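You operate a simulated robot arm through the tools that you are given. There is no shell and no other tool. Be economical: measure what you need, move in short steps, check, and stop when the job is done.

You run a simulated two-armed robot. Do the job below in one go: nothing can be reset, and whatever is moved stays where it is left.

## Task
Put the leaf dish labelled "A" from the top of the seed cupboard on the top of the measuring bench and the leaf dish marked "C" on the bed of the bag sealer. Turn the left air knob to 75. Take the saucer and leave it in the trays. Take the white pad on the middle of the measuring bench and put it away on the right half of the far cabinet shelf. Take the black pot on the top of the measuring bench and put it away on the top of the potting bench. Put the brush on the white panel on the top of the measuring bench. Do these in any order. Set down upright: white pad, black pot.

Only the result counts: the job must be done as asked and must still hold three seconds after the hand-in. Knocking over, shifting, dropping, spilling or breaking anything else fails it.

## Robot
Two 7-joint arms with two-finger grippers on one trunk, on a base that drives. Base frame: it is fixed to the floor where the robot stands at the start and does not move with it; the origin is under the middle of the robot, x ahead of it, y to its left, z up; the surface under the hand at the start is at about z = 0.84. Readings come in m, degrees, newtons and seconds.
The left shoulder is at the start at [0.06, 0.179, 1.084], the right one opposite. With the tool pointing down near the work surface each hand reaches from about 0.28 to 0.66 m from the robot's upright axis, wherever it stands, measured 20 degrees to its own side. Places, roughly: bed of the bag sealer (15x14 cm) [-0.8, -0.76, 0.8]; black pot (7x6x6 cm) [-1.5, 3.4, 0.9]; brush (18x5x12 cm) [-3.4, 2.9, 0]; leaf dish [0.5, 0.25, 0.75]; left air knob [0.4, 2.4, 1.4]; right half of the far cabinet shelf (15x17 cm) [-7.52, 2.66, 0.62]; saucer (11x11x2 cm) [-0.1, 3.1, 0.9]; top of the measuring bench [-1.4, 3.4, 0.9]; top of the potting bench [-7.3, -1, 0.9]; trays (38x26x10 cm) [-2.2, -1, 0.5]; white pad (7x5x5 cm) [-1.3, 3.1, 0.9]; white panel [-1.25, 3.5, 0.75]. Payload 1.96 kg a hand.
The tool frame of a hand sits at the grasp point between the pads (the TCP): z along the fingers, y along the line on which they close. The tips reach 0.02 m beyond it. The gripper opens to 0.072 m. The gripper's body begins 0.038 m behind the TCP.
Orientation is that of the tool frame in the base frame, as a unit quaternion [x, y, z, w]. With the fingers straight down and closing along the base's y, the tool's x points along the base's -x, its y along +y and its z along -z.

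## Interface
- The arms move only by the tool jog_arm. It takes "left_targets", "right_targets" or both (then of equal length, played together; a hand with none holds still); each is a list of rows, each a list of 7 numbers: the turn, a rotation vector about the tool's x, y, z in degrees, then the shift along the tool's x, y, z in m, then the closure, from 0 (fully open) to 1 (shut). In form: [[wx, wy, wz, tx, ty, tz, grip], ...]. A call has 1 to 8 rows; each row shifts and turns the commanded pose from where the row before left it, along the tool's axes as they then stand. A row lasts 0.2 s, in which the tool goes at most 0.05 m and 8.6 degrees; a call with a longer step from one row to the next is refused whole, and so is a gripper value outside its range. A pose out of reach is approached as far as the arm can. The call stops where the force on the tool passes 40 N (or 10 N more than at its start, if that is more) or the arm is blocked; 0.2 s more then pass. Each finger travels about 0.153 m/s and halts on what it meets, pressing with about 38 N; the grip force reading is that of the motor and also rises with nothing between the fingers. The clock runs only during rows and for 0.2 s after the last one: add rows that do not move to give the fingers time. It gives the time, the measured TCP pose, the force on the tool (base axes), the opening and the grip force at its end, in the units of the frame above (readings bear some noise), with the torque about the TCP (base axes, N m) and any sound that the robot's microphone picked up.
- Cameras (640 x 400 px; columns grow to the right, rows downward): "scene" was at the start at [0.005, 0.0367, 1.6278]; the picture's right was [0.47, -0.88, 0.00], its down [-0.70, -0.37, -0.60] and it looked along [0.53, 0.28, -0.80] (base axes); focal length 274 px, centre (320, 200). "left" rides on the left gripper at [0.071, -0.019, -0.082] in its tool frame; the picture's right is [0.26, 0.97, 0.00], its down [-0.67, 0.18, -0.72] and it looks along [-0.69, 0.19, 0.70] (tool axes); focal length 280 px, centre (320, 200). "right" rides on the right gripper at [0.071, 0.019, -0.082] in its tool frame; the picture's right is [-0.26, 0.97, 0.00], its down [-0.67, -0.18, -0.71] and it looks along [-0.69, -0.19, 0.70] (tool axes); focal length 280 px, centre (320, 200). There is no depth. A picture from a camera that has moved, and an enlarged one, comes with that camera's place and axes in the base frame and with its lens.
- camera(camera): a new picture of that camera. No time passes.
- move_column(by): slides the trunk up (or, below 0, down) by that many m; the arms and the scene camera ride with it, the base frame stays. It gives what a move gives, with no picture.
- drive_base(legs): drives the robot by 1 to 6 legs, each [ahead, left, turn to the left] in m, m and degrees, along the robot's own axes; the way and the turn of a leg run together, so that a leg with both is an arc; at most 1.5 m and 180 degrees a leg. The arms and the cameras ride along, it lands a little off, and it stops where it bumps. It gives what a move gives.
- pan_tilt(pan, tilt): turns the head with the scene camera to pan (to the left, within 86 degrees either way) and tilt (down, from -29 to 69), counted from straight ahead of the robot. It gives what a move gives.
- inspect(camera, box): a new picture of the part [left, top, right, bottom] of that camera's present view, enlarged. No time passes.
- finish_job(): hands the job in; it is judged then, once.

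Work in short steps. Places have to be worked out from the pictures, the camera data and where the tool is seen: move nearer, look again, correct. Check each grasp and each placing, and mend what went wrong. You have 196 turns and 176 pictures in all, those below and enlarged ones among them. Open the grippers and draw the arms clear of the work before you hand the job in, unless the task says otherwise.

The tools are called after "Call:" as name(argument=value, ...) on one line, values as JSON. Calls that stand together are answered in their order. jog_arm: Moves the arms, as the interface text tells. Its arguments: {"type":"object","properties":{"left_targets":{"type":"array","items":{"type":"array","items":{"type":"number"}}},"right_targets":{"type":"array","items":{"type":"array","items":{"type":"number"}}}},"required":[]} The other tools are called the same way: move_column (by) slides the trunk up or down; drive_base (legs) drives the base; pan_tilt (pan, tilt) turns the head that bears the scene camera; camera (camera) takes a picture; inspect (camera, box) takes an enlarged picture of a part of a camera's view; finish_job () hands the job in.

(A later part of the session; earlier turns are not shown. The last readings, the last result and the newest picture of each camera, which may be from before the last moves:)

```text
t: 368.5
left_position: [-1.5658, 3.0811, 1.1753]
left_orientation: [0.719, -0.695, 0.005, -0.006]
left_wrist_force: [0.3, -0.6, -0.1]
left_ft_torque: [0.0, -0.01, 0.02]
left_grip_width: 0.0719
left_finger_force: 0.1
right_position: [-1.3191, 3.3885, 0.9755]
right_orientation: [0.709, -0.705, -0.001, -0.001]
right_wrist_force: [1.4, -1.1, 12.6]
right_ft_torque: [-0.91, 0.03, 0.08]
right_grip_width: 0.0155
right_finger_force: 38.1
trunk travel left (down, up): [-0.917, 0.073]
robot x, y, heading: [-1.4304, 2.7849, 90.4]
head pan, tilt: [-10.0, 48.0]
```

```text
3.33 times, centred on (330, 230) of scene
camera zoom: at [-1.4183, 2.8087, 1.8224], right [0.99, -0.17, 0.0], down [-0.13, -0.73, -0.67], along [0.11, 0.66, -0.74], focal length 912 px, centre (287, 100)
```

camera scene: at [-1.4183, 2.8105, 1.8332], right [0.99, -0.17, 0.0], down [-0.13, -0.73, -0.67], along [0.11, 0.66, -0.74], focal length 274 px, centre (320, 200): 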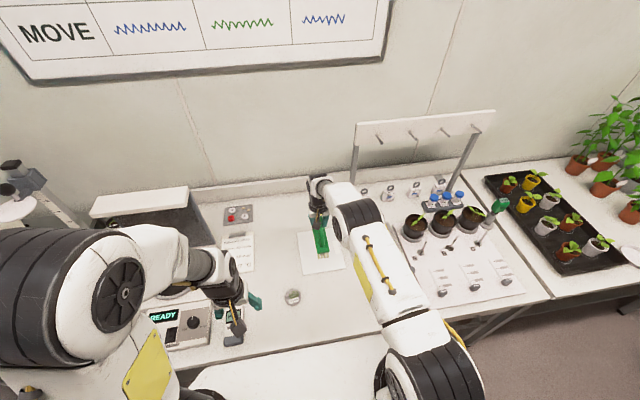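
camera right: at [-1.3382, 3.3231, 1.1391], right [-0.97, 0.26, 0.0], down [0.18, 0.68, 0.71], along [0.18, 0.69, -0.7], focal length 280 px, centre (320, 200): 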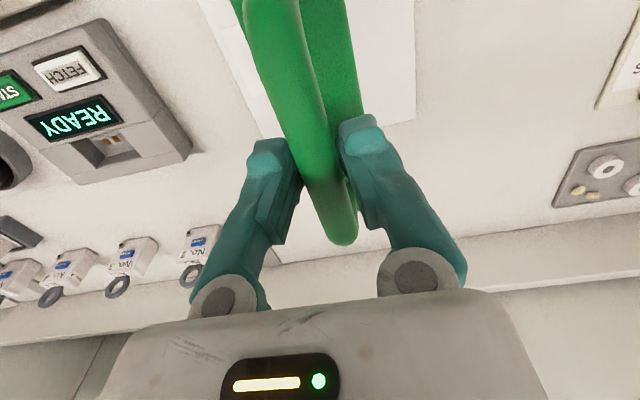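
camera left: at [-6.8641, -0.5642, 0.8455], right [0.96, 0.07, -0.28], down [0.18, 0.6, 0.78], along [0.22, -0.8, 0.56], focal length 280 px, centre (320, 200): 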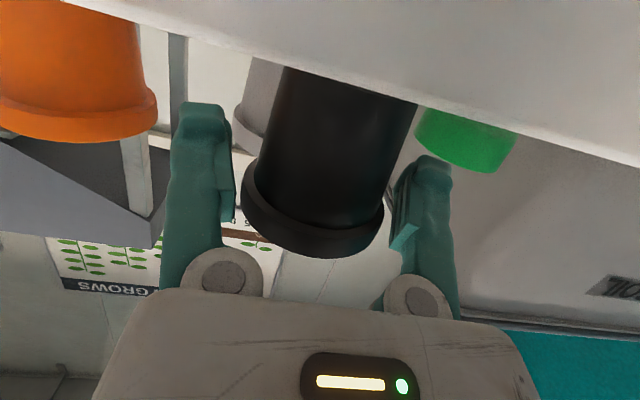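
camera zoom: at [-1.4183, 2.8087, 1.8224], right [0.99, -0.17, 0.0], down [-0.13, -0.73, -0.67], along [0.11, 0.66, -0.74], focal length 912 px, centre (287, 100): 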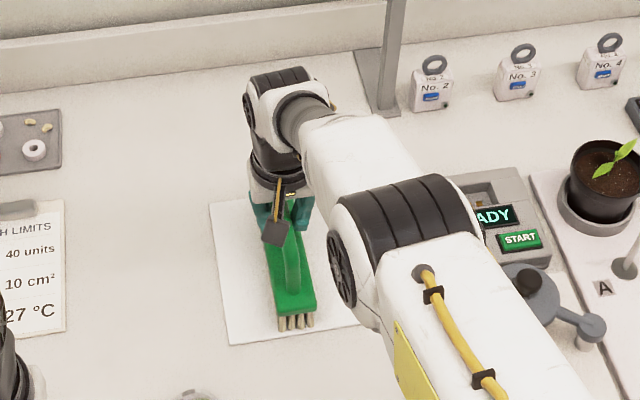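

Contact at the near end of the brush. I lower 3 mm more to seat it, open the fingers, then raise.

Call:
move_column(by=-0.002)

Call:
jog_arm(right_targets=[[0, 0, 0, 0, 0, 0, 0.85], [0, 0, 0, 0, 0, 0, 0.6], [0, 0, 0, 0, 0, 0, 0.3], [0, 0, 0, 0, 0, 0, 0.2], [0, 0, 0, 0, 0, 0, 0.2]])

Call:
move_column(by=0.07)

Call:
camera(camera="right")

```text
t: 369.1
left_position: [-1.5657, 3.0805, 1.1747]
left_orientation: [0.72, -0.694, 0.005, -0.006]
left_wrist_force: [0.4, 0.2, 0.6]
left_ft_torque: [-0.01, 0.01, 0.01]
left_grip_width: 0.072
left_finger_force: 0.0
right_position: [-1.3203, 3.3883, 0.9747]
right_orientation: [0.709, -0.705, -0.002, -0.002]
right_wrist_force: [2.4, 4.5, 26.5]
right_ft_torque: [-0.36, -0.07, 0.04]
right_grip_width: 0.0158
right_finger_force: 37.9
trunk travel left (down, up): [-0.915, 0.075]
robot x, y, heading: [-1.4301, 2.7912, 90.2]
head pan, tilt: [-10.0, 48.0]
```

```text
t: 370.2
left_position: [-1.5668, 3.0825, 1.1736]
left_orientation: [0.719, -0.694, 0.005, -0.006]
left_wrist_force: [-0.5, -0.1, 0.0]
left_ft_torque: [-0.03, 0.02, 0.01]
left_grip_width: 0.072
left_finger_force: 0.0
right_position: [-1.32, 3.3882, 0.9718]
right_orientation: [0.709, -0.705, 0.001, 0.0]
right_wrist_force: [0.0, -0.1, 0.3]
right_ft_torque: [-0.03, -0.02, 0.03]
right_grip_width: 0.0574
right_finger_force: 0.1
trunk travel left (down, up): [-0.915, 0.075]
robot x, y, heading: [-1.4314, 2.7892, 90.2]
head pan, tilt: [-10.0, 48.0]
```

```text
t: 371.3
left_position: [-1.566, 3.0813, 1.2431]
left_orientation: [0.72, -0.694, 0.006, -0.006]
left_wrist_force: [0.7, 0.0, -0.5]
left_ft_torque: [0.03, -0.02, 0.01]
left_grip_width: 0.072
left_finger_force: 0.1
right_position: [-1.3203, 3.3889, 1.042]
right_orientation: [0.708, -0.706, 0.001, 0.001]
right_wrist_force: [-0.1, 0.5, -0.6]
right_ft_torque: [-0.01, -0.04, -0.04]
right_grip_width: 0.0576
right_finger_force: 0.0
trunk travel left (down, up): [-0.985, 0.005]
robot x, y, heading: [-1.4318, 2.7905, 90.3]
head pan, tilt: [-10.0, 48.0]
```

```text
37 pictures are left
camera right: at [-1.3392, 3.3179, 1.1238], right [-0.97, 0.26, 0.0], down [0.18, 0.68, 0.71], along [0.18, 0.69, -0.7], focal length 280 px, centre (320, 200)
```

right: 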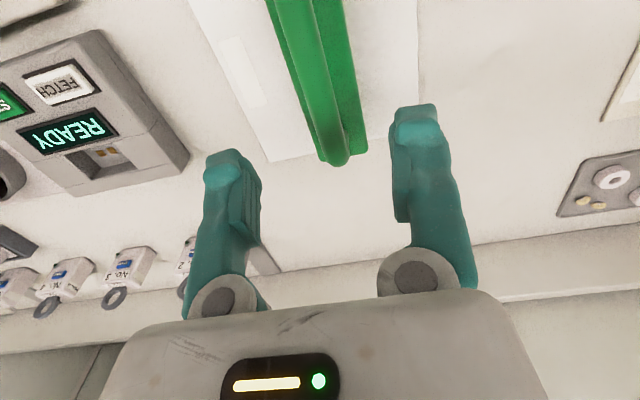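

The brush stands on the white panel. I retract the right arm, back away, and head for the air cabinet.

Call:
jog_arm(right_targets=[[0, 0, 0, 0, 0, -0.03, 0.2], [0, 0, 0, 0.03, 0, -0.03, 0.2], [0, 0, 0, 0.045, 0, 0, 0.2], [0, 0, 0, 0.045, -0.01, 0, 0.2], [0, 0, 0, 0.045, -0.02, 0, 0], [0, 0, 0, 0.03, -0.02, 0, 0]])

Call:
drive_base(legs=[[-0.6, 0, 0], [0, 0, -90], [0.95, 0, 0]])

Call:
pan_tilt(pan=10, tilt=22)

Call:
camera(camera="scene")

```text
t: 372.7
left_position: [-1.5664, 3.0807, 1.2425]
left_orientation: [0.72, -0.694, 0.004, -0.005]
left_wrist_force: [-0.9, -0.8, -0.7]
left_ft_torque: [-0.03, 0.02, 0.04]
left_grip_width: 0.072
left_finger_force: 0.0
right_position: [-1.2702, 3.193, 1.1043]
right_orientation: [0.709, -0.705, 0.0, 0.001]
right_wrist_force: [0.0, -0.5, 0.8]
right_ft_torque: [-0.02, -0.01, 0.0]
right_grip_width: 0.0718
right_finger_force: 0.1
trunk travel left (down, up): [-0.985, 0.005]
robot x, y, heading: [-1.4312, 2.7926, 90.3]
head pan, tilt: [-10.0, 48.0]
```

```text
t: 384.5
left_position: [-0.1826, 2.3458, 1.2437]
left_orientation: [-0.024, 1.0, -0.007, 0.001]
left_wrist_force: [0.0, -0.1, 0.1]
left_ft_torque: [-0.01, -0.01, -0.02]
left_grip_width: 0.072
left_finger_force: 0.1
right_position: [-0.0661, 2.0516, 1.1025]
right_orientation: [-0.008, 1.0, -0.001, 0.001]
right_wrist_force: [-0.2, 0.7, 0.5]
right_ft_torque: [-0.04, -0.01, -0.02]
right_grip_width: 0.0721
right_finger_force: 0.0
trunk travel left (down, up): [-0.985, 0.005]
robot x, y, heading: [-0.4754, 2.2078, 1.0]
head pan, tilt: [-10.0, 48.0]
```

```text
t: 385.4
left_position: [-0.1818, 2.3456, 1.2432]
left_orientation: [-0.023, 1.0, -0.008, 0.0]
left_wrist_force: [0.4, 0.1, -0.7]
left_ft_torque: [-0.01, 0.03, -0.03]
left_grip_width: 0.0718
left_finger_force: 0.0
right_position: [-0.0649, 2.0515, 1.1023]
right_orientation: [-0.008, 1.0, 0.0, 0.0]
right_wrist_force: [-0.7, -1.0, -1.0]
right_ft_torque: [0.02, 0.03, -0.01]
right_grip_width: 0.0721
right_finger_force: 0.1
trunk travel left (down, up): [-0.985, 0.005]
robot x, y, heading: [-0.4723, 2.2047, 0.9]
head pan, tilt: [10.0, 22.0]
```

```text
36 pictures are left
camera scene: at [-0.4409, 2.2258, 1.9297], right [0.19, -0.98, 0.0], down [-0.37, -0.07, -0.93], along [0.91, 0.17, -0.38], focal length 274 px, centre (320, 200)
```

scene: 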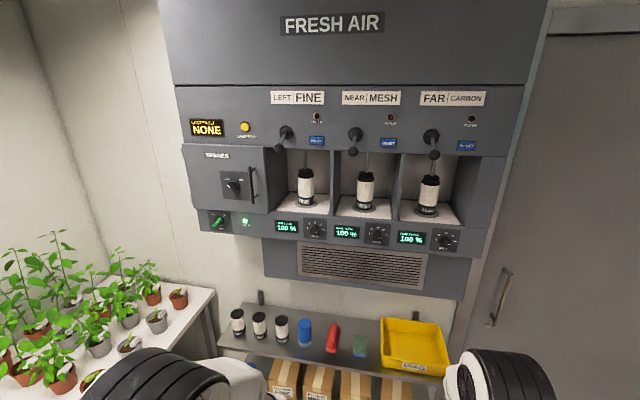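

Call:
inspect(camera="scene", box=[260, 200, 360, 260])

```text
6.40 times, centred on (310, 230) of scene
camera zoom: at [-0.4409, 2.2258, 1.9297], right [0.19, -0.98, 0.0], down [-0.37, -0.07, -0.93], along [0.91, 0.17, -0.38], focal length 1752 px, centre (384, 8)
```

zoom: 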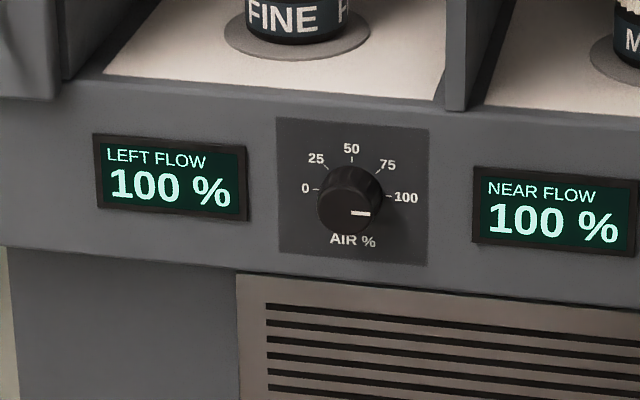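

The dial reads 0 at the left, 50 on top and 100 at the right; it is now at 100, so 75 needs a 45° counter-clockwise turn. The knob is at about (0.42, 2.408, 1.452), about 35 mm across. I tilt the left hand to horizontal (pointing +x) while moving it up and ahead.

Call:
jog_arm(left_targets=[[0, -8, 0, -0.0213, 0, -0.0186, 0], [0, -8, 0, -0.0237, 0, -0.0154, 0], [0, -8, 0, -0.0256, 0, -0.012, 0], [0, -8, 0, -0.0271, 0, -0.0083, 0], [0, -8, 0, -0.0279, 0, -0.0044, 0], [0, -8, 0, -0.0283, 0, -0.0005, 0], [0, -8, 0, -0.0281, 0, 0.0035, 0], [0, -8, 0, -0.0273, 0, 0.0073, 0]])

Call:
jog_arm(left_targets=[[0, -8, 0, -0.026, 0, 0.011, 0], [0, -8, 0, -0.0242, 0, 0.0146, 0], [0, -8, 0, -0.022, 0, 0.0178, 0], [0, -2, 0, 0, 0, 0, 0]])

```text
t: 387.2
left_position: [-0.0038, 2.3531, 1.3902]
left_orientation: [-0.024, 0.847, 0.006, 0.531]
left_wrist_force: [-0.1, -0.4, -0.1]
left_ft_torque: [0.04, -0.04, 0.0]
left_grip_width: 0.0717
left_finger_force: 0.1
left hand out of reach, approached as far as the arm can: row 1, 2, 5
right_position: [-0.0651, 2.0506, 1.1027]
right_orientation: [-0.008, 1.0, 0.001, 0.0]
right_wrist_force: [0.2, 0.0, -1.1]
right_ft_torque: [0.0, -0.02, -0.02]
right_grip_width: 0.0719
right_finger_force: 0.1
trunk travel left (down, up): [-0.985, 0.005]
robot x, y, heading: [-0.4721, 2.2103, 1.0]
head pan, tilt: [10.0, 22.0]
```

```text
t: 388.2
left_position: [0.0513, 2.3529, 1.4392]
left_orientation: [-0.023, 0.737, 0.013, 0.675]
left_wrist_force: [0.7, -0.5, -0.8]
left_ft_torque: [0.02, -0.02, -0.01]
left_grip_width: 0.072
left_finger_force: 0.0
left hand out of reach, approached as far as the arm can: row 3
right_position: [-0.0668, 2.0513, 1.1035]
right_orientation: [-0.008, 1.0, 0.001, 0.0]
right_wrist_force: [0.8, 0.3, 0.3]
right_ft_torque: [0.01, 0.0, 0.0]
right_grip_width: 0.0719
right_finger_force: 0.0
trunk travel left (down, up): [-0.985, 0.005]
robot x, y, heading: [-0.4751, 2.2069, 0.8]
head pan, tilt: [10.0, 22.0]
```

The hand points ahead 5° downward and 3° left. I correct that, align to y = 2.408 and z = 1.452, and drive 0.26 m closer.

Call:
jog_arm(left_targets=[[3, -5, 0, -0.012, 0.03, 0, 0], [0, 0, 0, 0, 0.025, 0, 0]])

Call:
drive_base(legs=[[0.26, 0, -0.8]])

Call:
camera(camera="left")

Call:
camera(camera="scene")

```text
t: 388.8
left_position: [0.0514, 2.3708, 1.4492]
left_orientation: [-0.026, 0.74, 0.013, 0.672]
left_wrist_force: [-0.3, 0.2, 0.5]
left_ft_torque: [0.02, 0.01, -0.04]
left_grip_width: 0.072
left_finger_force: 0.1
left hand out of reach, approached as far as the arm can: row 1, 2
right_position: [-0.0659, 2.0525, 1.103]
right_orientation: [-0.008, 1.0, -0.001, 0.0]
right_wrist_force: [-0.6, 0.0, 0.6]
right_ft_torque: [-0.02, 0.0, 0.0]
right_grip_width: 0.0717
right_finger_force: 0.1
trunk travel left (down, up): [-0.985, 0.005]
robot x, y, heading: [-0.4732, 2.2068, 0.8]
head pan, tilt: [10.0, 22.0]
```

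```text
t: 390.6
left_position: [0.3075, 2.3662, 1.4496]
left_orientation: [-0.022, 0.741, 0.011, 0.671]
left_wrist_force: [-1.0, -0.6, -0.2]
left_ft_torque: [0.02, 0.02, 0.01]
left_grip_width: 0.0721
left_finger_force: 0.1
right_position: [0.19, 2.0512, 1.1026]
right_orientation: [-0.003, 1.0, 0.0, 0.0]
right_wrist_force: [0.3, -0.5, 0.1]
right_ft_torque: [-0.01, -0.01, -0.02]
right_grip_width: 0.0718
right_finger_force: 0.1
trunk travel left (down, up): [-0.985, 0.005]
robot x, y, heading: [-0.2116, 2.2084, 0.6]
head pan, tilt: [10.0, 22.0]
```

```text
34 pictures are left
camera left: at [0.2198, 2.3417, 1.3875], right [-0.07, 0.96, -0.27], down [-0.66, 0.16, 0.74], along [0.75, 0.23, 0.62], focal length 280 px, centre (320, 200)
```

left: 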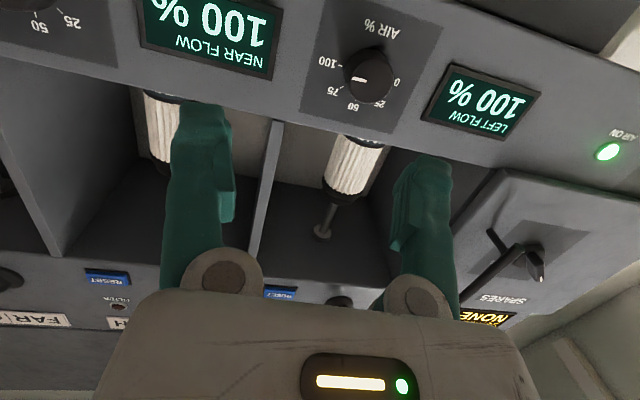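

```text
33 pictures are left
camera scene: at [-0.1876, 2.2284, 1.9299], right [0.18, -0.98, 0.0], down [-0.37, -0.07, -0.93], along [0.91, 0.17, -0.37], focal length 274 px, centre (320, 200)
```

scene: 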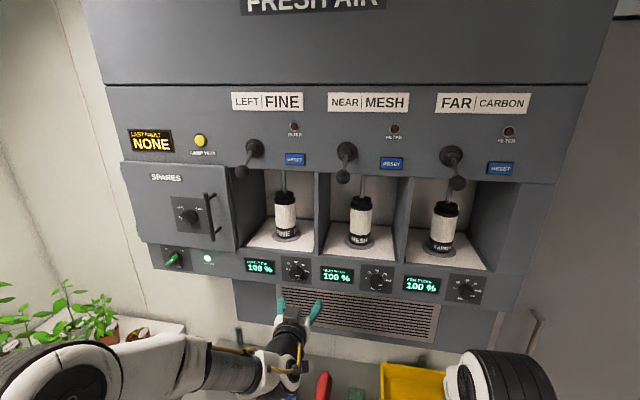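

The knob is at about (0.44, 2.414, 1.446). I correct the pointing again and shift left, then look.

Call:
jog_arm(left_targets=[[2.6, -5.5, 0, 0.0, 0.02, 0.02, 0], [0, 0, 0, 0.0, 0.026, 0.015, 0], [0, 0, 0, 0, 0, 0, 0]])

Call:
camera(camera="left")

```text
t: 391.4
left_position: [0.3409, 2.3896, 1.5089]
left_orientation: [-0.006, 0.711, -0.005, 0.703]
left_wrist_force: [0.4, 0.0, 0.4]
left_ft_torque: [0.0, 0.03, 0.02]
left_grip_width: 0.0721
left_finger_force: 0.0
left hand out of reach, approached as far as the arm can: row 1, 2
right_position: [0.1911, 2.0502, 1.1036]
right_orientation: [-0.003, 1.0, 0.0, -0.001]
right_wrist_force: [0.1, 0.0, -0.7]
right_ft_torque: [0.0, 0.02, -0.02]
right_grip_width: 0.072
right_finger_force: 0.1
trunk travel left (down, up): [-0.985, 0.005]
robot x, y, heading: [-0.2156, 2.209, 0.7]
head pan, tilt: [10.0, 22.0]
```

```text
32 pictures are left
camera left: at [0.2584, 2.3688, 1.4391], right [-0.01, 0.96, -0.27], down [-0.71, 0.19, 0.68], along [0.7, 0.2, 0.68], focal length 280 px, centre (320, 200)
```

left: 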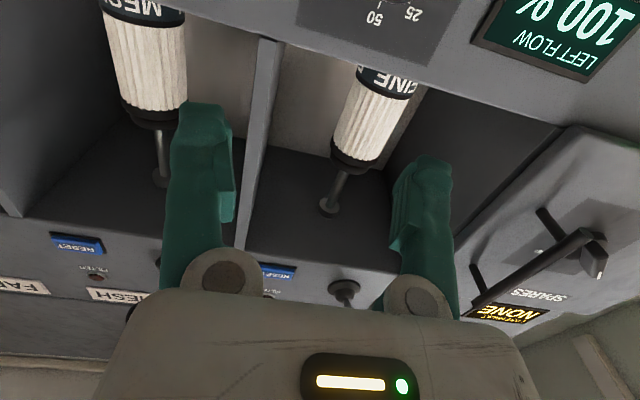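

The hand is horizontal now but 6 cm too high. I lower the trunk by 0.062 and strafe 2.4 cm left, using base motion instead of the arm.

Call:
move_column(by=-0.062)

Call:
drive_base(legs=[[0, 0.024, 0]])

Call:
camera(camera="left")

```text
t: 392.5
left_position: [0.3396, 2.3918, 1.4464]
left_orientation: [-0.008, 0.711, -0.004, 0.703]
left_wrist_force: [-0.1, -0.6, 0.1]
left_ft_torque: [-0.02, 0.05, 0.01]
left_grip_width: 0.0718
left_finger_force: 0.0
right_position: [0.1905, 2.0513, 1.0407]
right_orientation: [-0.003, 1.0, 0.001, -0.001]
right_wrist_force: [-0.1, -0.7, -0.6]
right_ft_torque: [-0.02, 0.0, 0.04]
right_grip_width: 0.0718
right_finger_force: 0.1
trunk travel left (down, up): [-0.923, 0.067]
robot x, y, heading: [-0.2145, 2.2078, 0.5]
head pan, tilt: [10.0, 22.0]
```

```text
t: 393.3
left_position: [0.3396, 2.4057, 1.447]
left_orientation: [-0.004, 0.71, -0.002, 0.704]
left_wrist_force: [-0.3, -1.1, 0.2]
left_ft_torque: [0.01, -0.02, 0.05]
left_grip_width: 0.0719
left_finger_force: 0.0
right_position: [0.1898, 2.0688, 1.0397]
right_orientation: [-0.003, 1.0, 0.003, -0.002]
right_wrist_force: [1.0, -1.0, 0.2]
right_ft_torque: [0.05, 0.02, -0.01]
right_grip_width: 0.0721
right_finger_force: 0.1
trunk travel left (down, up): [-0.923, 0.067]
robot x, y, heading: [-0.2157, 2.234, 0.6]
head pan, tilt: [10.0, 22.0]
```

```text
31 pictures are left
camera left: at [0.2574, 2.3866, 1.3775], right [0.0, 0.96, -0.27], down [-0.71, 0.19, 0.68], along [0.71, 0.2, 0.68], focal length 280 px, centre (320, 200)
```

left: 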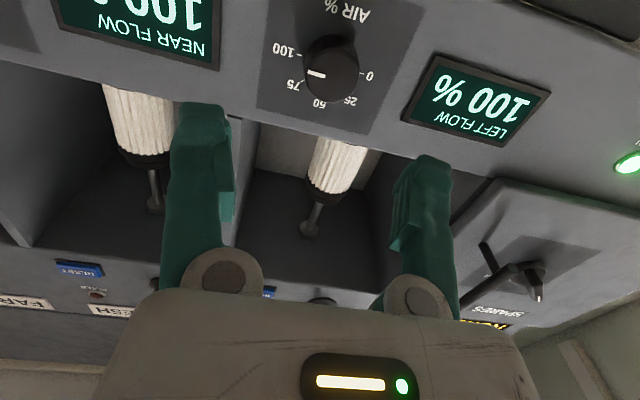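

The knob is at about (0.45, 2.414, 1.441). I lower 6 mm, strafe 8 mm, and drive 6 cm closer.

Call:
move_column(by=-0.006)

Call:
drive_base(legs=[[0.06, 0.008, -0.6]])

Call:
camera(camera="left")

```text
t: 393.8
left_position: [0.3397, 2.41, 1.4414]
left_orientation: [-0.005, 0.711, -0.005, 0.703]
left_wrist_force: [-0.7, -0.1, 0.3]
left_ft_torque: [0.01, 0.03, 0.02]
left_grip_width: 0.0723
left_finger_force: 0.1
right_position: [0.1905, 2.0716, 1.0356]
right_orientation: [-0.002, 1.0, 0.001, -0.001]
right_wrist_force: [0.2, -0.3, -0.5]
right_ft_torque: [0.08, -0.01, 0.02]
right_grip_width: 0.0719
right_finger_force: 0.0
trunk travel left (down, up): [-0.917, 0.073]
robot x, y, heading: [-0.2161, 2.2315, 0.1]
head pan, tilt: [10.0, 22.0]
```

```text
t: 394.8
left_position: [0.3942, 2.4161, 1.4424]
left_orientation: [-0.002, 0.709, -0.008, 0.705]
left_wrist_force: [0.3, 0.8, 0.7]
left_ft_torque: [0.01, 0.01, 0.04]
left_grip_width: 0.072
left_finger_force: 0.0
right_position: [0.243, 2.0775, 1.0371]
right_orientation: [0.002, 1.0, 0.001, 0.002]
right_wrist_force: [0.1, 0.5, 0.1]
right_ft_torque: [0.0, -0.03, 0.0]
right_grip_width: 0.072
right_finger_force: 0.1
trunk travel left (down, up): [-0.917, 0.073]
robot x, y, heading: [-0.1553, 2.2484, -0.6]
head pan, tilt: [10.0, 22.0]
```

```text
30 pictures are left
camera left: at [0.3119, 2.3965, 1.3733], right [0.01, 0.96, -0.28], down [-0.71, 0.2, 0.68], along [0.7, 0.19, 0.68], focal length 280 px, centre (320, 200)
```

left: 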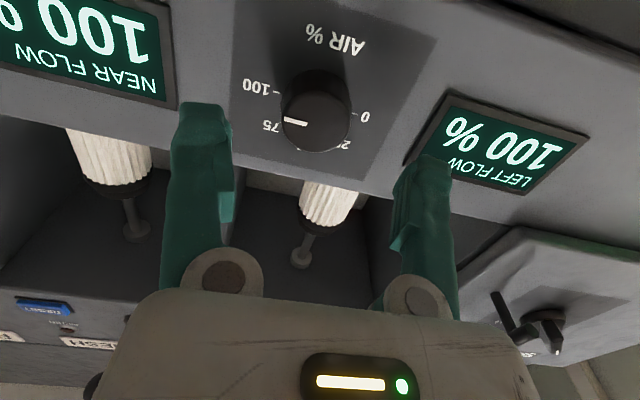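

The knob is almost exactly on the tool axis, about 4.5 cm ahead. I drive 4 cm forward and close.

Call:
drive_base(legs=[[0.04, 0, 0.4]])

Call:
camera(camera="left")

```text
t: 395.8
left_position: [0.4366, 2.4206, 1.4397]
left_orientation: [-0.004, 0.711, -0.007, 0.704]
left_wrist_force: [0.0, -0.2, 0.0]
left_ft_torque: [-0.01, -0.01, 0.04]
left_grip_width: 0.072
left_finger_force: 0.1
right_position: [0.289, 2.0815, 1.0341]
right_orientation: [-0.002, 1.0, 0.0, -0.001]
right_wrist_force: [-0.1, -0.3, -0.4]
right_ft_torque: [0.01, 0.02, -0.01]
right_grip_width: 0.0718
right_finger_force: 0.1
trunk travel left (down, up): [-0.917, 0.073]
robot x, y, heading: [-0.114, 2.2417, 0.3]
head pan, tilt: [10.0, 22.0]
stopped in leg 1: the force on the tool passed its limit at 103 N (the readings are from after the stop); the commanded pose is now the measured one
```

```text
29 pictures are left
camera left: at [0.3547, 2.3999, 1.3707], right [0.0, 0.96, -0.28], down [-0.71, 0.19, 0.68], along [0.71, 0.2, 0.68], focal length 280 px, centre (320, 200)
```

left: 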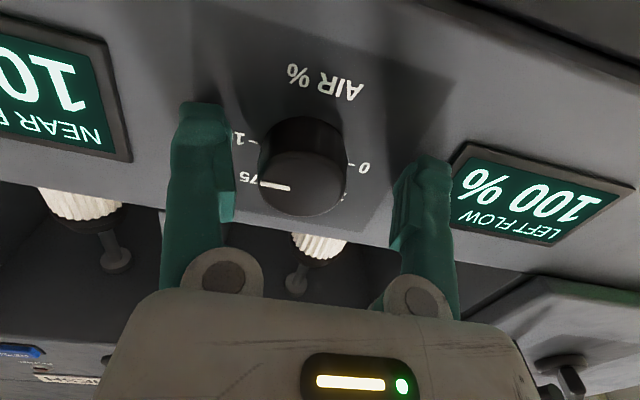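

The fingertips touched the panel face and the drive stopped; the knob is between the fingers, 7 mm to the right of centre. I back 4 mm, centre, and close on it.

Call:
jog_arm(left_targets=[[0, 0, 0, 0, -0.003, -0.004, 0], [0, 0, 0, 0, -0.004, 0, 0.1], [0, 0, 0, 0, 0, 0, 0.4], [0, 0, 0, 0, 0, 0, 0.7], [0, 0, 0, 0, 0, 0, 0.7]])

Call:
camera(camera="left")

```text
t: 397.0
left_position: [0.4328, 2.4133, 1.4404]
left_orientation: [-0.005, 0.71, -0.005, 0.704]
left_wrist_force: [1.5, 0.0, -0.1]
left_ft_torque: [-0.02, -0.01, 0.0]
left_grip_width: 0.0342
left_finger_force: 40.0
right_position: [0.2896, 2.0805, 1.0353]
right_orientation: [-0.002, 1.0, 0.0, -0.001]
right_wrist_force: [-0.1, -0.4, 0.3]
right_ft_torque: [0.01, 0.0, 0.03]
right_grip_width: 0.0719
right_finger_force: 0.1
trunk travel left (down, up): [-0.917, 0.073]
robot x, y, heading: [-0.116, 2.2399, 0.4]
head pan, tilt: [10.0, 22.0]
```

```text
28 pictures are left
camera left: at [0.3508, 2.3931, 1.3706], right [0.0, 0.96, -0.28], down [-0.71, 0.19, 0.68], along [0.71, 0.2, 0.68], focal length 280 px, centre (320, 200)
```

left: 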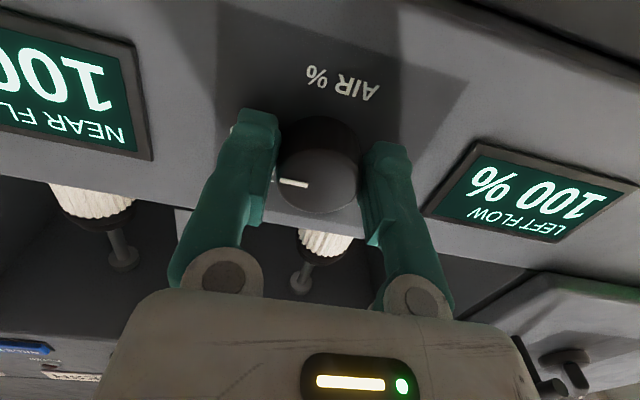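

The knob is gripped. I twist counter-clockwise in steps and read the display.

Call:
jog_arm(left_targets=[[0, 0, -7.5, 0, 0, 0, 0.7], [0, 0, -7.5, 0, 0, 0, 0.7], [0, 0, -7.5, 0, 0, 0, 0.7], [0, 0, -7.5, 0, 0, 0, 0.7], [0, 0, 0, 0, 0, 0, 0.7]])

Call:
inspect(camera="scene", box=[180, 240, 340, 340])

```text
t: 398.2
left_position: [0.4328, 2.4135, 1.4405]
left_orientation: [-0.188, 0.686, -0.188, 0.678]
left_wrist_force: [-0.1, -2.2, -6.1]
left_ft_torque: [0.0, 0.2, -0.1]
left_grip_width: 0.034
left_finger_force: 39.5
right_position: [0.2896, 2.0811, 1.0339]
right_orientation: [-0.003, 1.0, 0.001, -0.001]
right_wrist_force: [-0.5, 0.1, -0.7]
right_ft_torque: [0.0, -0.01, 0.0]
right_grip_width: 0.0723
right_finger_force: 0.0
trunk travel left (down, up): [-0.917, 0.073]
robot x, y, heading: [-0.1196, 2.24, 0.5]
head pan, tilt: [10.0, 22.0]
```

```text
4.00 times, centred on (260, 290) of scene
camera zoom: at [-0.0846, 2.2589, 1.8617], right [0.18, -0.98, 0.0], down [-0.37, -0.07, -0.93], along [0.91, 0.17, -0.38], focal length 1095 px, centre (560, -160)
```

zoom: 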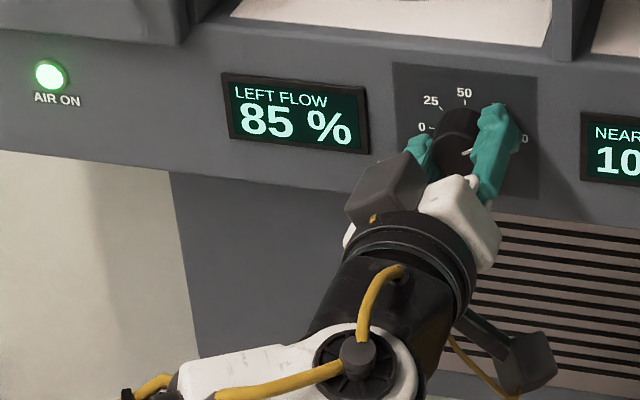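

85% after 30°. It needs about 18° more.

Call:
jog_arm(left_targets=[[0, 0, -6, 0, 0, 0, 0.7], [0, 0, -6, 0, 0, 0, 0.7], [0, 0, -6, 0, 0, 0, 0.7], [0, 0, 0, 0, 0, 0, 0.7]])

Call:
inspect(camera="scene", box=[220, 250, 320, 300])

```text
t: 399.2
left_position: [0.4331, 2.4129, 1.441]
left_orientation: [-0.294, 0.647, -0.292, 0.64]
left_wrist_force: [-1.1, -2.0, -7.4]
left_ft_torque: [0.01, 0.24, -0.26]
left_grip_width: 0.0341
left_finger_force: 39.5
right_position: [0.2896, 2.0807, 1.0342]
right_orientation: [-0.004, 1.0, 0.0, -0.001]
right_wrist_force: [-0.1, -0.3, 0.0]
right_ft_torque: [-0.01, -0.02, 0.0]
right_grip_width: 0.0718
right_finger_force: 0.0
trunk travel left (down, up): [-0.917, 0.073]
robot x, y, heading: [-0.1224, 2.24, 0.3]
head pan, tilt: [10.0, 22.0]
```

```text
6.40 times, centred on (270, 275) of scene
camera zoom: at [-0.0846, 2.2588, 1.8617], right [0.18, -0.98, 0.0], down [-0.37, -0.07, -0.93], along [0.91, 0.17, -0.38], focal length 1752 px, centre (640, -280)
```

zoom: 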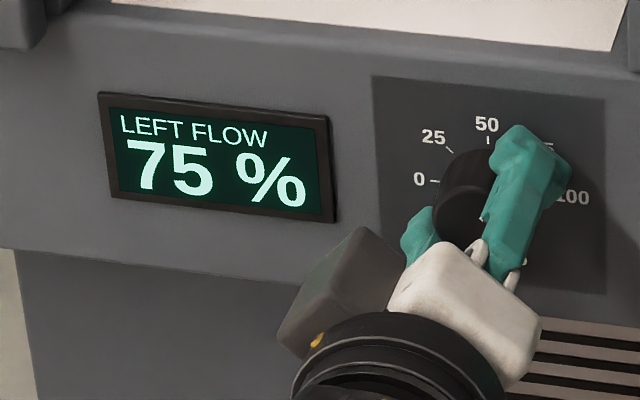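

The display reads 75%. I open the fingers, back straight out, and verify.

Call:
jog_arm(left_targets=[[0, 0, 0, 0, 0, 0, 0.4], [0, 0, 0, 0, 0, 0, 0.1], [0, 0, 0, 0, 0, 0, 0], [0, 0, 0, 0, 0, -0.03, 0], [0, 0, 0, 0, 0, -0.04, 0]])

Call:
drive_base(legs=[[-0.3, 0, 0]])

Call:
inspect(camera="scene", box=[250, 190, 370, 270])

```text
t: 400.4
left_position: [0.3581, 2.4124, 1.4423]
left_orientation: [-0.292, 0.647, -0.291, 0.641]
left_wrist_force: [0.5, 0.3, 0.4]
left_ft_torque: [-0.01, 0.01, 0.01]
left_grip_width: 0.0717
left_finger_force: 0.0
right_position: [0.2874, 2.0807, 1.0361]
right_orientation: [-0.002, 1.0, 0.001, 0.0]
right_wrist_force: [-0.9, -1.1, -0.3]
right_ft_torque: [0.01, -0.03, 0.01]
right_grip_width: 0.0721
right_finger_force: 0.0
trunk travel left (down, up): [-0.917, 0.073]
robot x, y, heading: [-0.117, 2.2378, 0.2]
head pan, tilt: [10.0, 22.0]
```

```text
t: 402.4
left_position: [0.0744, 2.4111, 1.4423]
left_orientation: [-0.292, 0.648, -0.292, 0.64]
left_wrist_force: [-0.2, 0.5, 0.1]
left_ft_torque: [0.0, -0.03, 0.03]
left_grip_width: 0.0723
left_finger_force: 0.0
right_position: [-0.0011, 2.0782, 1.0344]
right_orientation: [0.0, 1.0, 0.0, -0.003]
right_wrist_force: [-0.1, 0.6, 0.1]
right_ft_torque: [-0.01, -0.04, -0.03]
right_grip_width: 0.072
right_finger_force: 0.1
trunk travel left (down, up): [-0.917, 0.073]
robot x, y, heading: [-0.4071, 2.2407, -0.1]
head pan, tilt: [10.0, 22.0]
```

```text
5.00 times, centred on (310, 230) of scene
camera zoom: at [-0.3729, 2.2589, 1.8617], right [0.17, -0.98, 0.0], down [-0.37, -0.06, -0.93], along [0.91, 0.16, -0.38], focal length 1369 px, centre (370, 50)
```

zoom: 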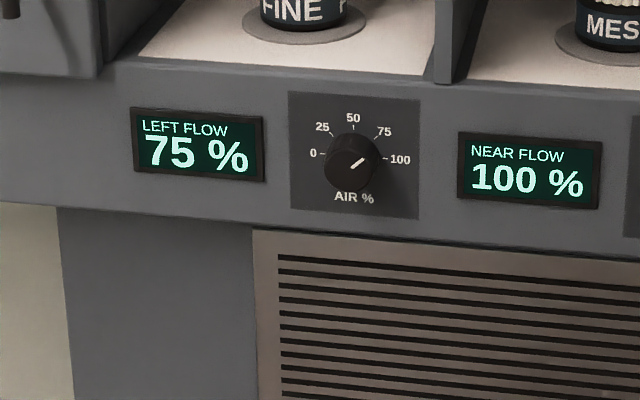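

The knob is set to 75. Next is the saucer at about (-0.08, 3.16): I turn to face +y and approach so it lies ahead and right of me.

Call:
drive_base(legs=[[0, 0, 90], [0.36, -0.15, 0]])

Call:
pan_tilt(pan=-15, tilt=48)

Call:
camera(camera="scene")

```text
t: 408.8
left_position: [-0.4419, 3.0836, 1.4432]
left_orientation: [0.667, -0.244, -0.251, -0.658]
left_wrist_force: [-0.5, 0.3, -0.4]
left_ft_torque: [0.0, 0.0, 0.03]
left_grip_width: 0.0722
left_finger_force: 0.1
right_position: [-0.1086, 3.0172, 1.036]
right_orientation: [0.715, -0.699, 0.0, 0.0]
right_wrist_force: [-0.1, 0.0, -0.3]
right_ft_torque: [0.02, -0.02, 0.0]
right_grip_width: 0.0721
right_finger_force: 0.2
trunk travel left (down, up): [-0.917, 0.073]
robot x, y, heading: [-0.2612, 2.6128, 91.1]
head pan, tilt: [10.0, 22.0]
```

```text
t: 409.7
left_position: [-0.4407, 3.0851, 1.443]
left_orientation: [0.667, -0.245, -0.252, -0.657]
left_wrist_force: [-0.1, 0.3, -0.3]
left_ft_torque: [0.02, -0.04, 0.01]
left_grip_width: 0.0721
left_finger_force: 0.0
right_position: [-0.1088, 3.0178, 1.0344]
right_orientation: [0.715, -0.699, 0.001, 0.0]
right_wrist_force: [0.5, -0.2, 0.0]
right_ft_torque: [0.02, 0.0, 0.02]
right_grip_width: 0.0722
right_finger_force: 0.1
trunk travel left (down, up): [-0.917, 0.073]
robot x, y, heading: [-0.2635, 2.6096, 91.1]
head pan, tilt: [-15.0, 48.0]
```

```text
24 pictures are left
camera scene: at [-0.2434, 2.6288, 1.8222], right [0.97, -0.24, 0.0], down [-0.18, -0.72, -0.67], along [0.16, 0.65, -0.74], focal length 274 px, centre (320, 200)
```

scene: 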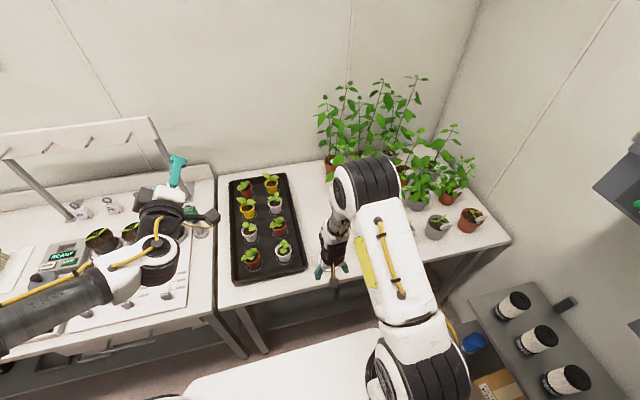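

Call:
camera(camera="right")

```text
23 pictures are left
camera right: at [-0.1261, 2.9467, 1.1166], right [-0.97, 0.24, 0.0], down [0.17, 0.68, 0.71], along [0.17, 0.69, -0.7], focal length 280 px, centre (320, 200)
```

right: 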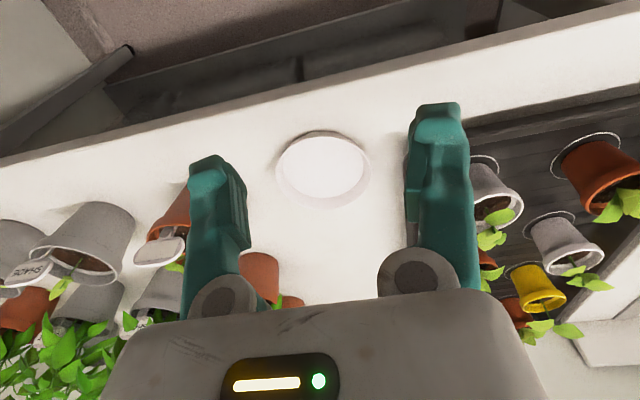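

The saucer is at about (-0.082, 3.137), 10.5 cm across. I will pinch its left rim near (-0.133, 3.137), with one finger inside and one outside. I move above it.

Call:
jog_arm(right_targets=[[0, 0, 0, -0.04, 0.007, 0.025, 0], [0, 0, 0, -0.04, 0.007, 0.03, 0], [0, 0, 0, -0.0395, 0.0073, 0.03, 0], [0, 0, 0, 0, 0, 0.015, 0], [0, 0, 0, 0, 0, 0, 0]])

Call:
camera(camera="right")

```text
refused: row 2 steps farther than a row can; nothing moved
```

```text
22 pictures are left
camera right: at [-0.1261, 2.9467, 1.1166], right [-0.97, 0.24, 0.0], down [0.17, 0.68, 0.71], along [0.17, 0.69, -0.7], focal length 280 px, centre (320, 200)
```

right: 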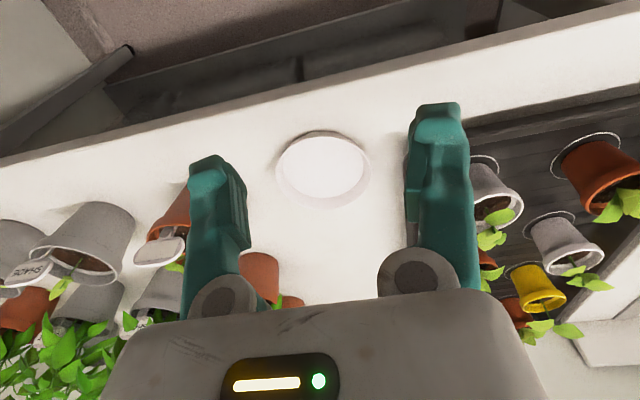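

The step was slightly too long, so I split it into smaller rows.

Call:
jog_arm(right_targets=[[0, 0, 0, -0.03, 0.0053, 0.025, 0], [0, 0, 0, -0.03, 0.0053, 0.025, 0], [0, 0, 0, -0.03, 0.0053, 0.025, 0], [0, 0, 0, -0.0295, 0.0054, 0.025, 0], [0, 0, 0, 0, 0, 0, 0]])

Call:
camera(camera="right")

```text
t: 410.9
left_position: [-0.4408, 3.0851, 1.4434]
left_orientation: [0.666, -0.245, -0.251, -0.658]
left_wrist_force: [0.0, 0.2, -0.6]
left_ft_torque: [-0.01, 0.03, 0.0]
left_grip_width: 0.0719
left_finger_force: 0.1
right_position: [-0.1294, 3.1389, 0.932]
right_orientation: [0.714, -0.7, 0.001, 0.001]
right_wrist_force: [-0.6, -0.1, -0.3]
right_ft_torque: [0.01, -0.01, 0.02]
right_grip_width: 0.0721
right_finger_force: 0.1
trunk travel left (down, up): [-0.917, 0.073]
robot x, y, heading: [-0.2612, 2.6074, 91.3]
head pan, tilt: [-15.0, 48.0]
```

```text
21 pictures are left
camera right: at [-0.1477, 3.0681, 1.0147], right [-0.97, 0.24, 0.0], down [0.17, 0.68, 0.71], along [0.17, 0.69, -0.7], focal length 280 px, centre (320, 200)
```

right: 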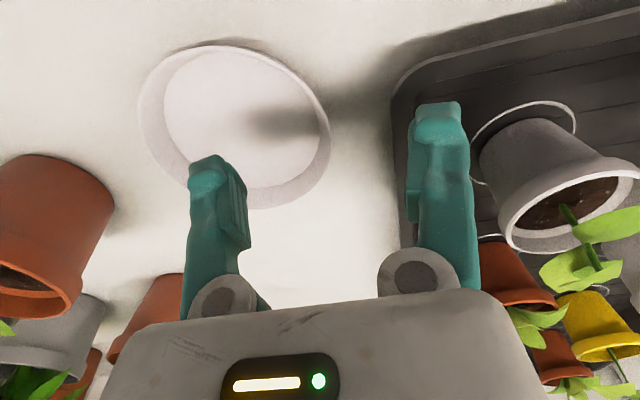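

The seedling tray is only 3.5 cm from that rim, which is too tight. I'll pinch the near rim (toward me) instead: I move back to (-0.083, 3.07) and turn the wrist about 89°.

Call:
jog_arm(right_targets=[[0, 0, 0, 0.03, -0.02, -0.03, 0], [0, 0, 0, 0.04, -0.0245, 0, 0], [0, 0, -8.5, 0, 0, 0, 0], [0, 0, -8.5, 0, 0, 0, 0], [0, 0, -8.5, 0, 0, 0, 0], [0, 0, -8.5, 0, 0, 0, 0], [0, 0, -8.5, 0, 0, 0, 0], [0, 0, -8.5, 0, 0, 0, 0]])

Call:
jog_arm(right_targets=[[0, 0, -8.5, 0, 0, 0, 0], [0, 0, -8.5, 0, 0, 0, 0], [0, 0, -8.5, 0, 0, 0, 0], [0, 0, -8.5, 0, 0, 0, 0], [0, 0, -3.7, 0, 0, 0, 0.5], [0, 0, 0, 0, 0, 0, 0.5]])

Call:
camera(camera="right")

```text
t: 412.7
left_position: [-0.4409, 3.0845, 1.4441]
left_orientation: [0.667, -0.245, -0.252, -0.657]
left_wrist_force: [0.3, 0.4, 0.4]
left_ft_torque: [0.01, 0.0, -0.04]
left_grip_width: 0.0719
left_finger_force: 0.0
right_position: [-0.086, 3.0691, 0.9645]
right_orientation: [0.946, -0.323, 0.001, 0.0]
right_wrist_force: [-0.5, 0.1, -0.3]
right_ft_torque: [-0.01, 0.01, 0.02]
right_grip_width: 0.0721
right_finger_force: 0.1
trunk travel left (down, up): [-0.917, 0.073]
robot x, y, heading: [-0.2618, 2.6142, 91.2]
head pan, tilt: [-15.0, 48.0]
```

```text
t: 414.1
left_position: [-0.4431, 3.085, 1.4427]
left_orientation: [0.666, -0.246, -0.252, -0.657]
left_wrist_force: [0.0, 0.0, -0.2]
left_ft_torque: [-0.04, -0.01, -0.03]
left_grip_width: 0.0721
left_finger_force: 0.0
right_position: [-0.0871, 3.0671, 0.9637]
right_orientation: [1.0, -0.001, -0.001, 0.0]
right_wrist_force: [0.4, 0.0, -0.6]
right_ft_torque: [-0.01, 0.03, -0.03]
right_grip_width: 0.0361
right_finger_force: 0.1
trunk travel left (down, up): [-0.917, 0.073]
robot x, y, heading: [-0.2649, 2.61, 91.3]
head pan, tilt: [-15.0, 48.0]
```

```text
20 pictures are left
camera right: at [-0.0156, 3.0477, 1.0467], right [-0.26, -0.96, 0.0], down [-0.67, 0.18, 0.71], along [-0.69, 0.19, -0.7], focal length 280 px, centre (320, 200)
```

right: 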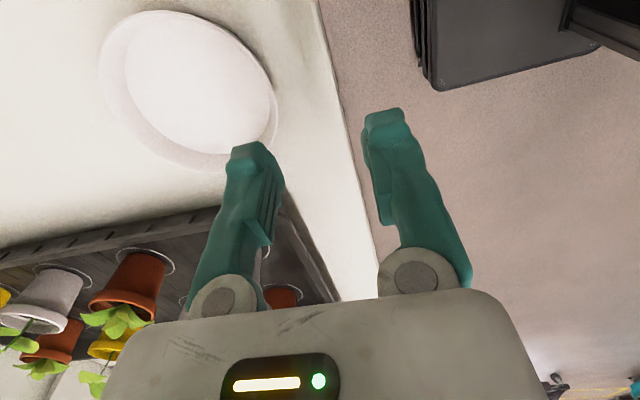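

The saucer's centre is near (-0.076, 3.139), so its near rim wall is at about y = 3.089. I move there and descend to just above the rim.

Call:
jog_arm(right_targets=[[0, 0, 0, 0.01, -0.023, 0.01, 0.5], [0, 0, 0, 0, 0, 0.03, 0.5], [0, 0, 0, 0, 0, 0.017, 0.5], [0, 0, 0, 0, 0, 0, 0.5]])

Call:
camera(camera="right")

```text
t: 415.1
left_position: [-0.441, 3.0861, 1.4435]
left_orientation: [0.667, -0.245, -0.252, -0.657]
left_wrist_force: [-0.2, -0.2, 0.3]
left_ft_torque: [-0.02, 0.0, 0.0]
left_grip_width: 0.0718
left_finger_force: 0.0
right_position: [-0.0727, 3.0902, 0.9077]
right_orientation: [1.0, -0.001, 0.0, 0.001]
right_wrist_force: [-0.1, 0.1, 0.4]
right_ft_torque: [0.01, 0.0, 0.0]
right_grip_width: 0.0362
right_finger_force: 0.3
trunk travel left (down, up): [-0.917, 0.073]
robot x, y, heading: [-0.2635, 2.6113, 90.9]
head pan, tilt: [-15.0, 48.0]
```

```text
19 pictures are left
camera right: at [-0.0024, 3.0705, 0.9899], right [-0.26, -0.96, 0.0], down [-0.67, 0.19, 0.71], along [-0.69, 0.19, -0.7], focal length 280 px, centre (320, 200)
```

right: 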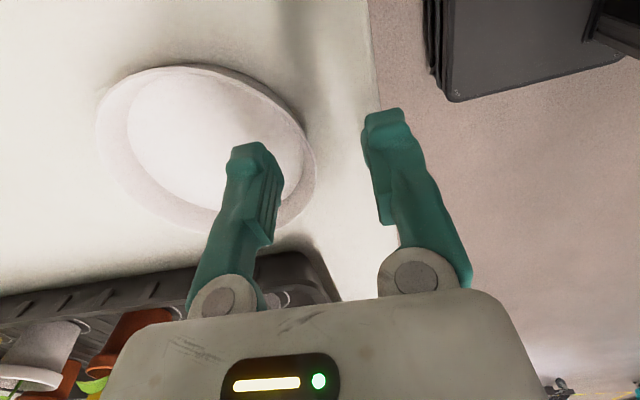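

One finger is over the inside and one outside the rim. I descend 22 mm and close.

Call:
jog_arm(right_targets=[[0, 0, 0, 0, 0, 0.012, 0.5], [0, 0, 0, 0, 0, 0.009, 0.5], [0, 0, 0, 0, 0, 0, 0.7], [0, 0, 0, 0, 0, 0, 1.0], [0, 0, 0, 0, 0, 0, 1.0]])

Call:
camera(camera="right")

```text
t: 416.3
left_position: [-0.4414, 3.085, 1.4444]
left_orientation: [0.667, -0.245, -0.252, -0.657]
left_wrist_force: [0.0, -0.1, 0.1]
left_ft_torque: [0.02, 0.01, 0.04]
left_grip_width: 0.0721
left_finger_force: 0.0
right_position: [-0.0735, 3.0901, 0.8866]
right_orientation: [1.0, -0.001, 0.0, 0.001]
right_wrist_force: [-0.1, 0.9, 1.7]
right_ft_torque: [0.1, -0.02, 0.01]
right_grip_width: 0.0056
right_finger_force: 31.4
trunk travel left (down, up): [-0.917, 0.073]
robot x, y, heading: [-0.2621, 2.6087, 91.2]
head pan, tilt: [-15.0, 48.0]
```

```text
18 pictures are left
camera right: at [-0.003, 3.0712, 0.9684], right [-0.26, -0.96, 0.0], down [-0.67, 0.19, 0.71], along [-0.69, 0.19, -0.7], focal length 280 px, centre (320, 200)
```

right: 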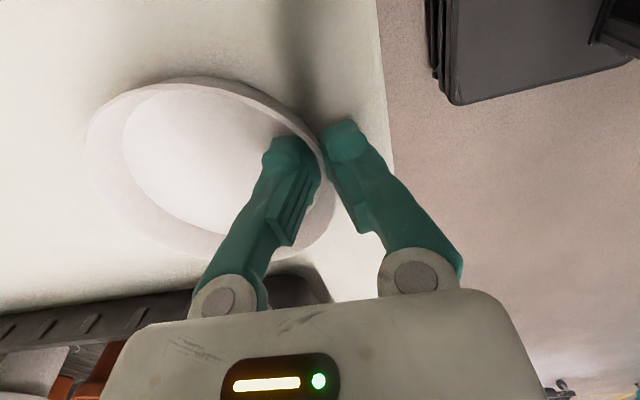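

The rim is pinched. I lift slowly and check the hold.

Call:
jog_arm(right_targets=[[0, 0, 0, 0, 0, 0, 1], [0, 0, 0, 0, 0, -0.01, 1], [0, 0, 0, 0, 0, -0.03, 1], [0, 0, 0, 0, 0, -0.04, 1], [0, 0, 0, 0, 0.02, -0.04, 1], [0, 0, 0, 0, 0, 0, 1]])

Call:
camera(camera="right")

```text
t: 417.7
left_position: [-0.4424, 3.0866, 1.4426]
left_orientation: [0.667, -0.246, -0.252, -0.657]
left_wrist_force: [-0.4, 0.7, 0.0]
left_ft_torque: [-0.03, -0.02, -0.01]
left_grip_width: 0.0718
left_finger_force: 0.1
right_position: [-0.0775, 3.0708, 1.0064]
right_orientation: [1.0, -0.001, -0.001, 0.001]
right_wrist_force: [-0.3, 0.0, -0.9]
right_ft_torque: [-0.01, 0.03, -0.01]
right_grip_width: 0.006
right_finger_force: 31.0
trunk travel left (down, up): [-0.917, 0.073]
robot x, y, heading: [-0.2649, 2.6114, 91.3]
head pan, tilt: [-15.0, 48.0]
```

```text
17 pictures are left
camera right: at [-0.0052, 3.0518, 1.088], right [-0.26, -0.96, 0.0], down [-0.67, 0.19, 0.71], along [-0.69, 0.19, -0.7], focal length 280 px, centre (320, 200)
```

right: 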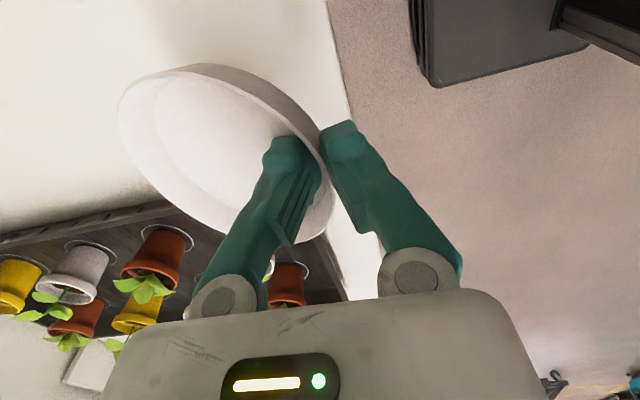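

The saucer is held (slightly tilted in the pinch). I pull the left hand back and untwist it, then travel toward the trays near (-2.2, -1).

Call:
jog_arm(left_targets=[[0, 0, 8, 0, 0, -0.02, 0], [0, 0, 8, 0, 0, -0.02, 0], [0, 0, 8, 0, 0, -0.02, 0], [0, 0, 8, 0, 0, -0.02, 0], [0, 0, 8, 0, 0, 0, 0], [0, 0, 8, 0, 0, 0, 0], [0, 8, 0, 0.0, 0, -0.01, 0], [0, 8, 0, 0.0, 0, -0.01, 0]])

Call:
drive_base(legs=[[-0.6, 0, 0], [0, 0.97, 0], [0, 0.97, 0], [0, 0, -90], [0, 0, -90], [1.2, 0, 0]])

Call:
pan_tilt(pan=0, tilt=35)

Call:
camera(camera="scene")

```text
t: 419.5
left_position: [-0.4395, 3.049, 1.4736]
left_orientation: [0.574, -0.56, -0.421, -0.424]
left_wrist_force: [0.8, -0.7, -0.5]
left_ft_torque: [0.03, 0.0, 0.03]
left_grip_width: 0.0721
left_finger_force: 0.1
left hand out of reach, approached as far as the arm can: row 1, 2, 3, 4
right_position: [-0.0755, 3.0701, 1.0056]
right_orientation: [1.0, -0.002, 0.0, 0.001]
right_wrist_force: [0.4, -0.2, -0.2]
right_ft_torque: [-0.03, 0.01, 0.03]
right_grip_width: 0.0056
right_finger_force: 30.7
trunk travel left (down, up): [-0.917, 0.073]
robot x, y, heading: [-0.2655, 2.6113, 91.5]
head pan, tilt: [-15.0, 48.0]
```

```text
t: 445.5
left_position: [-1.8987, 0.3467, 1.4727]
left_orientation: [0.539, 0.593, -0.409, 0.437]
left_wrist_force: [-0.7, 0.6, 0.7]
left_ft_torque: [0.03, -0.02, 0.0]
left_grip_width: 0.072
left_finger_force: 0.0
right_position: [-2.258, 0.3008, 1.0061]
right_orientation: [-0.034, 0.999, 0.001, 0.0]
right_wrist_force: [0.0, -0.8, 0.4]
right_ft_torque: [0.0, -0.01, 0.03]
right_grip_width: 0.0062
right_finger_force: 31.3
trunk travel left (down, up): [-0.917, 0.073]
robot x, y, heading: [-2.1057, 0.7739, -84.7]
head pan, tilt: [-15.0, 48.0]
```

```text
t: 446.2
left_position: [-1.8978, 0.3475, 1.4731]
left_orientation: [0.539, 0.594, -0.408, 0.436]
left_wrist_force: [-0.3, -0.2, -0.4]
left_ft_torque: [-0.01, 0.0, -0.04]
left_grip_width: 0.0722
left_finger_force: 0.1
right_position: [-2.2587, 0.2999, 1.0058]
right_orientation: [-0.034, 0.999, 0.001, 0.0]
right_wrist_force: [1.0, -0.8, -0.3]
right_ft_torque: [0.01, 0.0, 0.02]
right_grip_width: 0.006
right_finger_force: 31.0
trunk travel left (down, up): [-0.917, 0.073]
robot x, y, heading: [-2.106, 0.7737, -85.0]
head pan, tilt: [0.0, 35.0]
```

```text
16 pictures are left
camera scene: at [-2.1038, 0.7461, 1.8411], right [-1.0, -0.09, 0.0], down [-0.05, 0.57, -0.82], along [0.07, -0.82, -0.57], focal length 274 px, centre (320, 200)
```

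scene: 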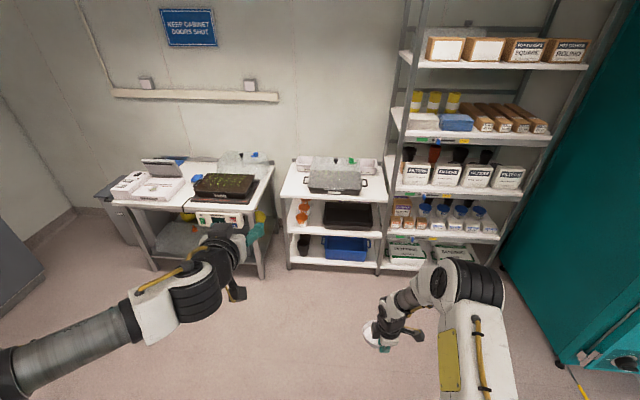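

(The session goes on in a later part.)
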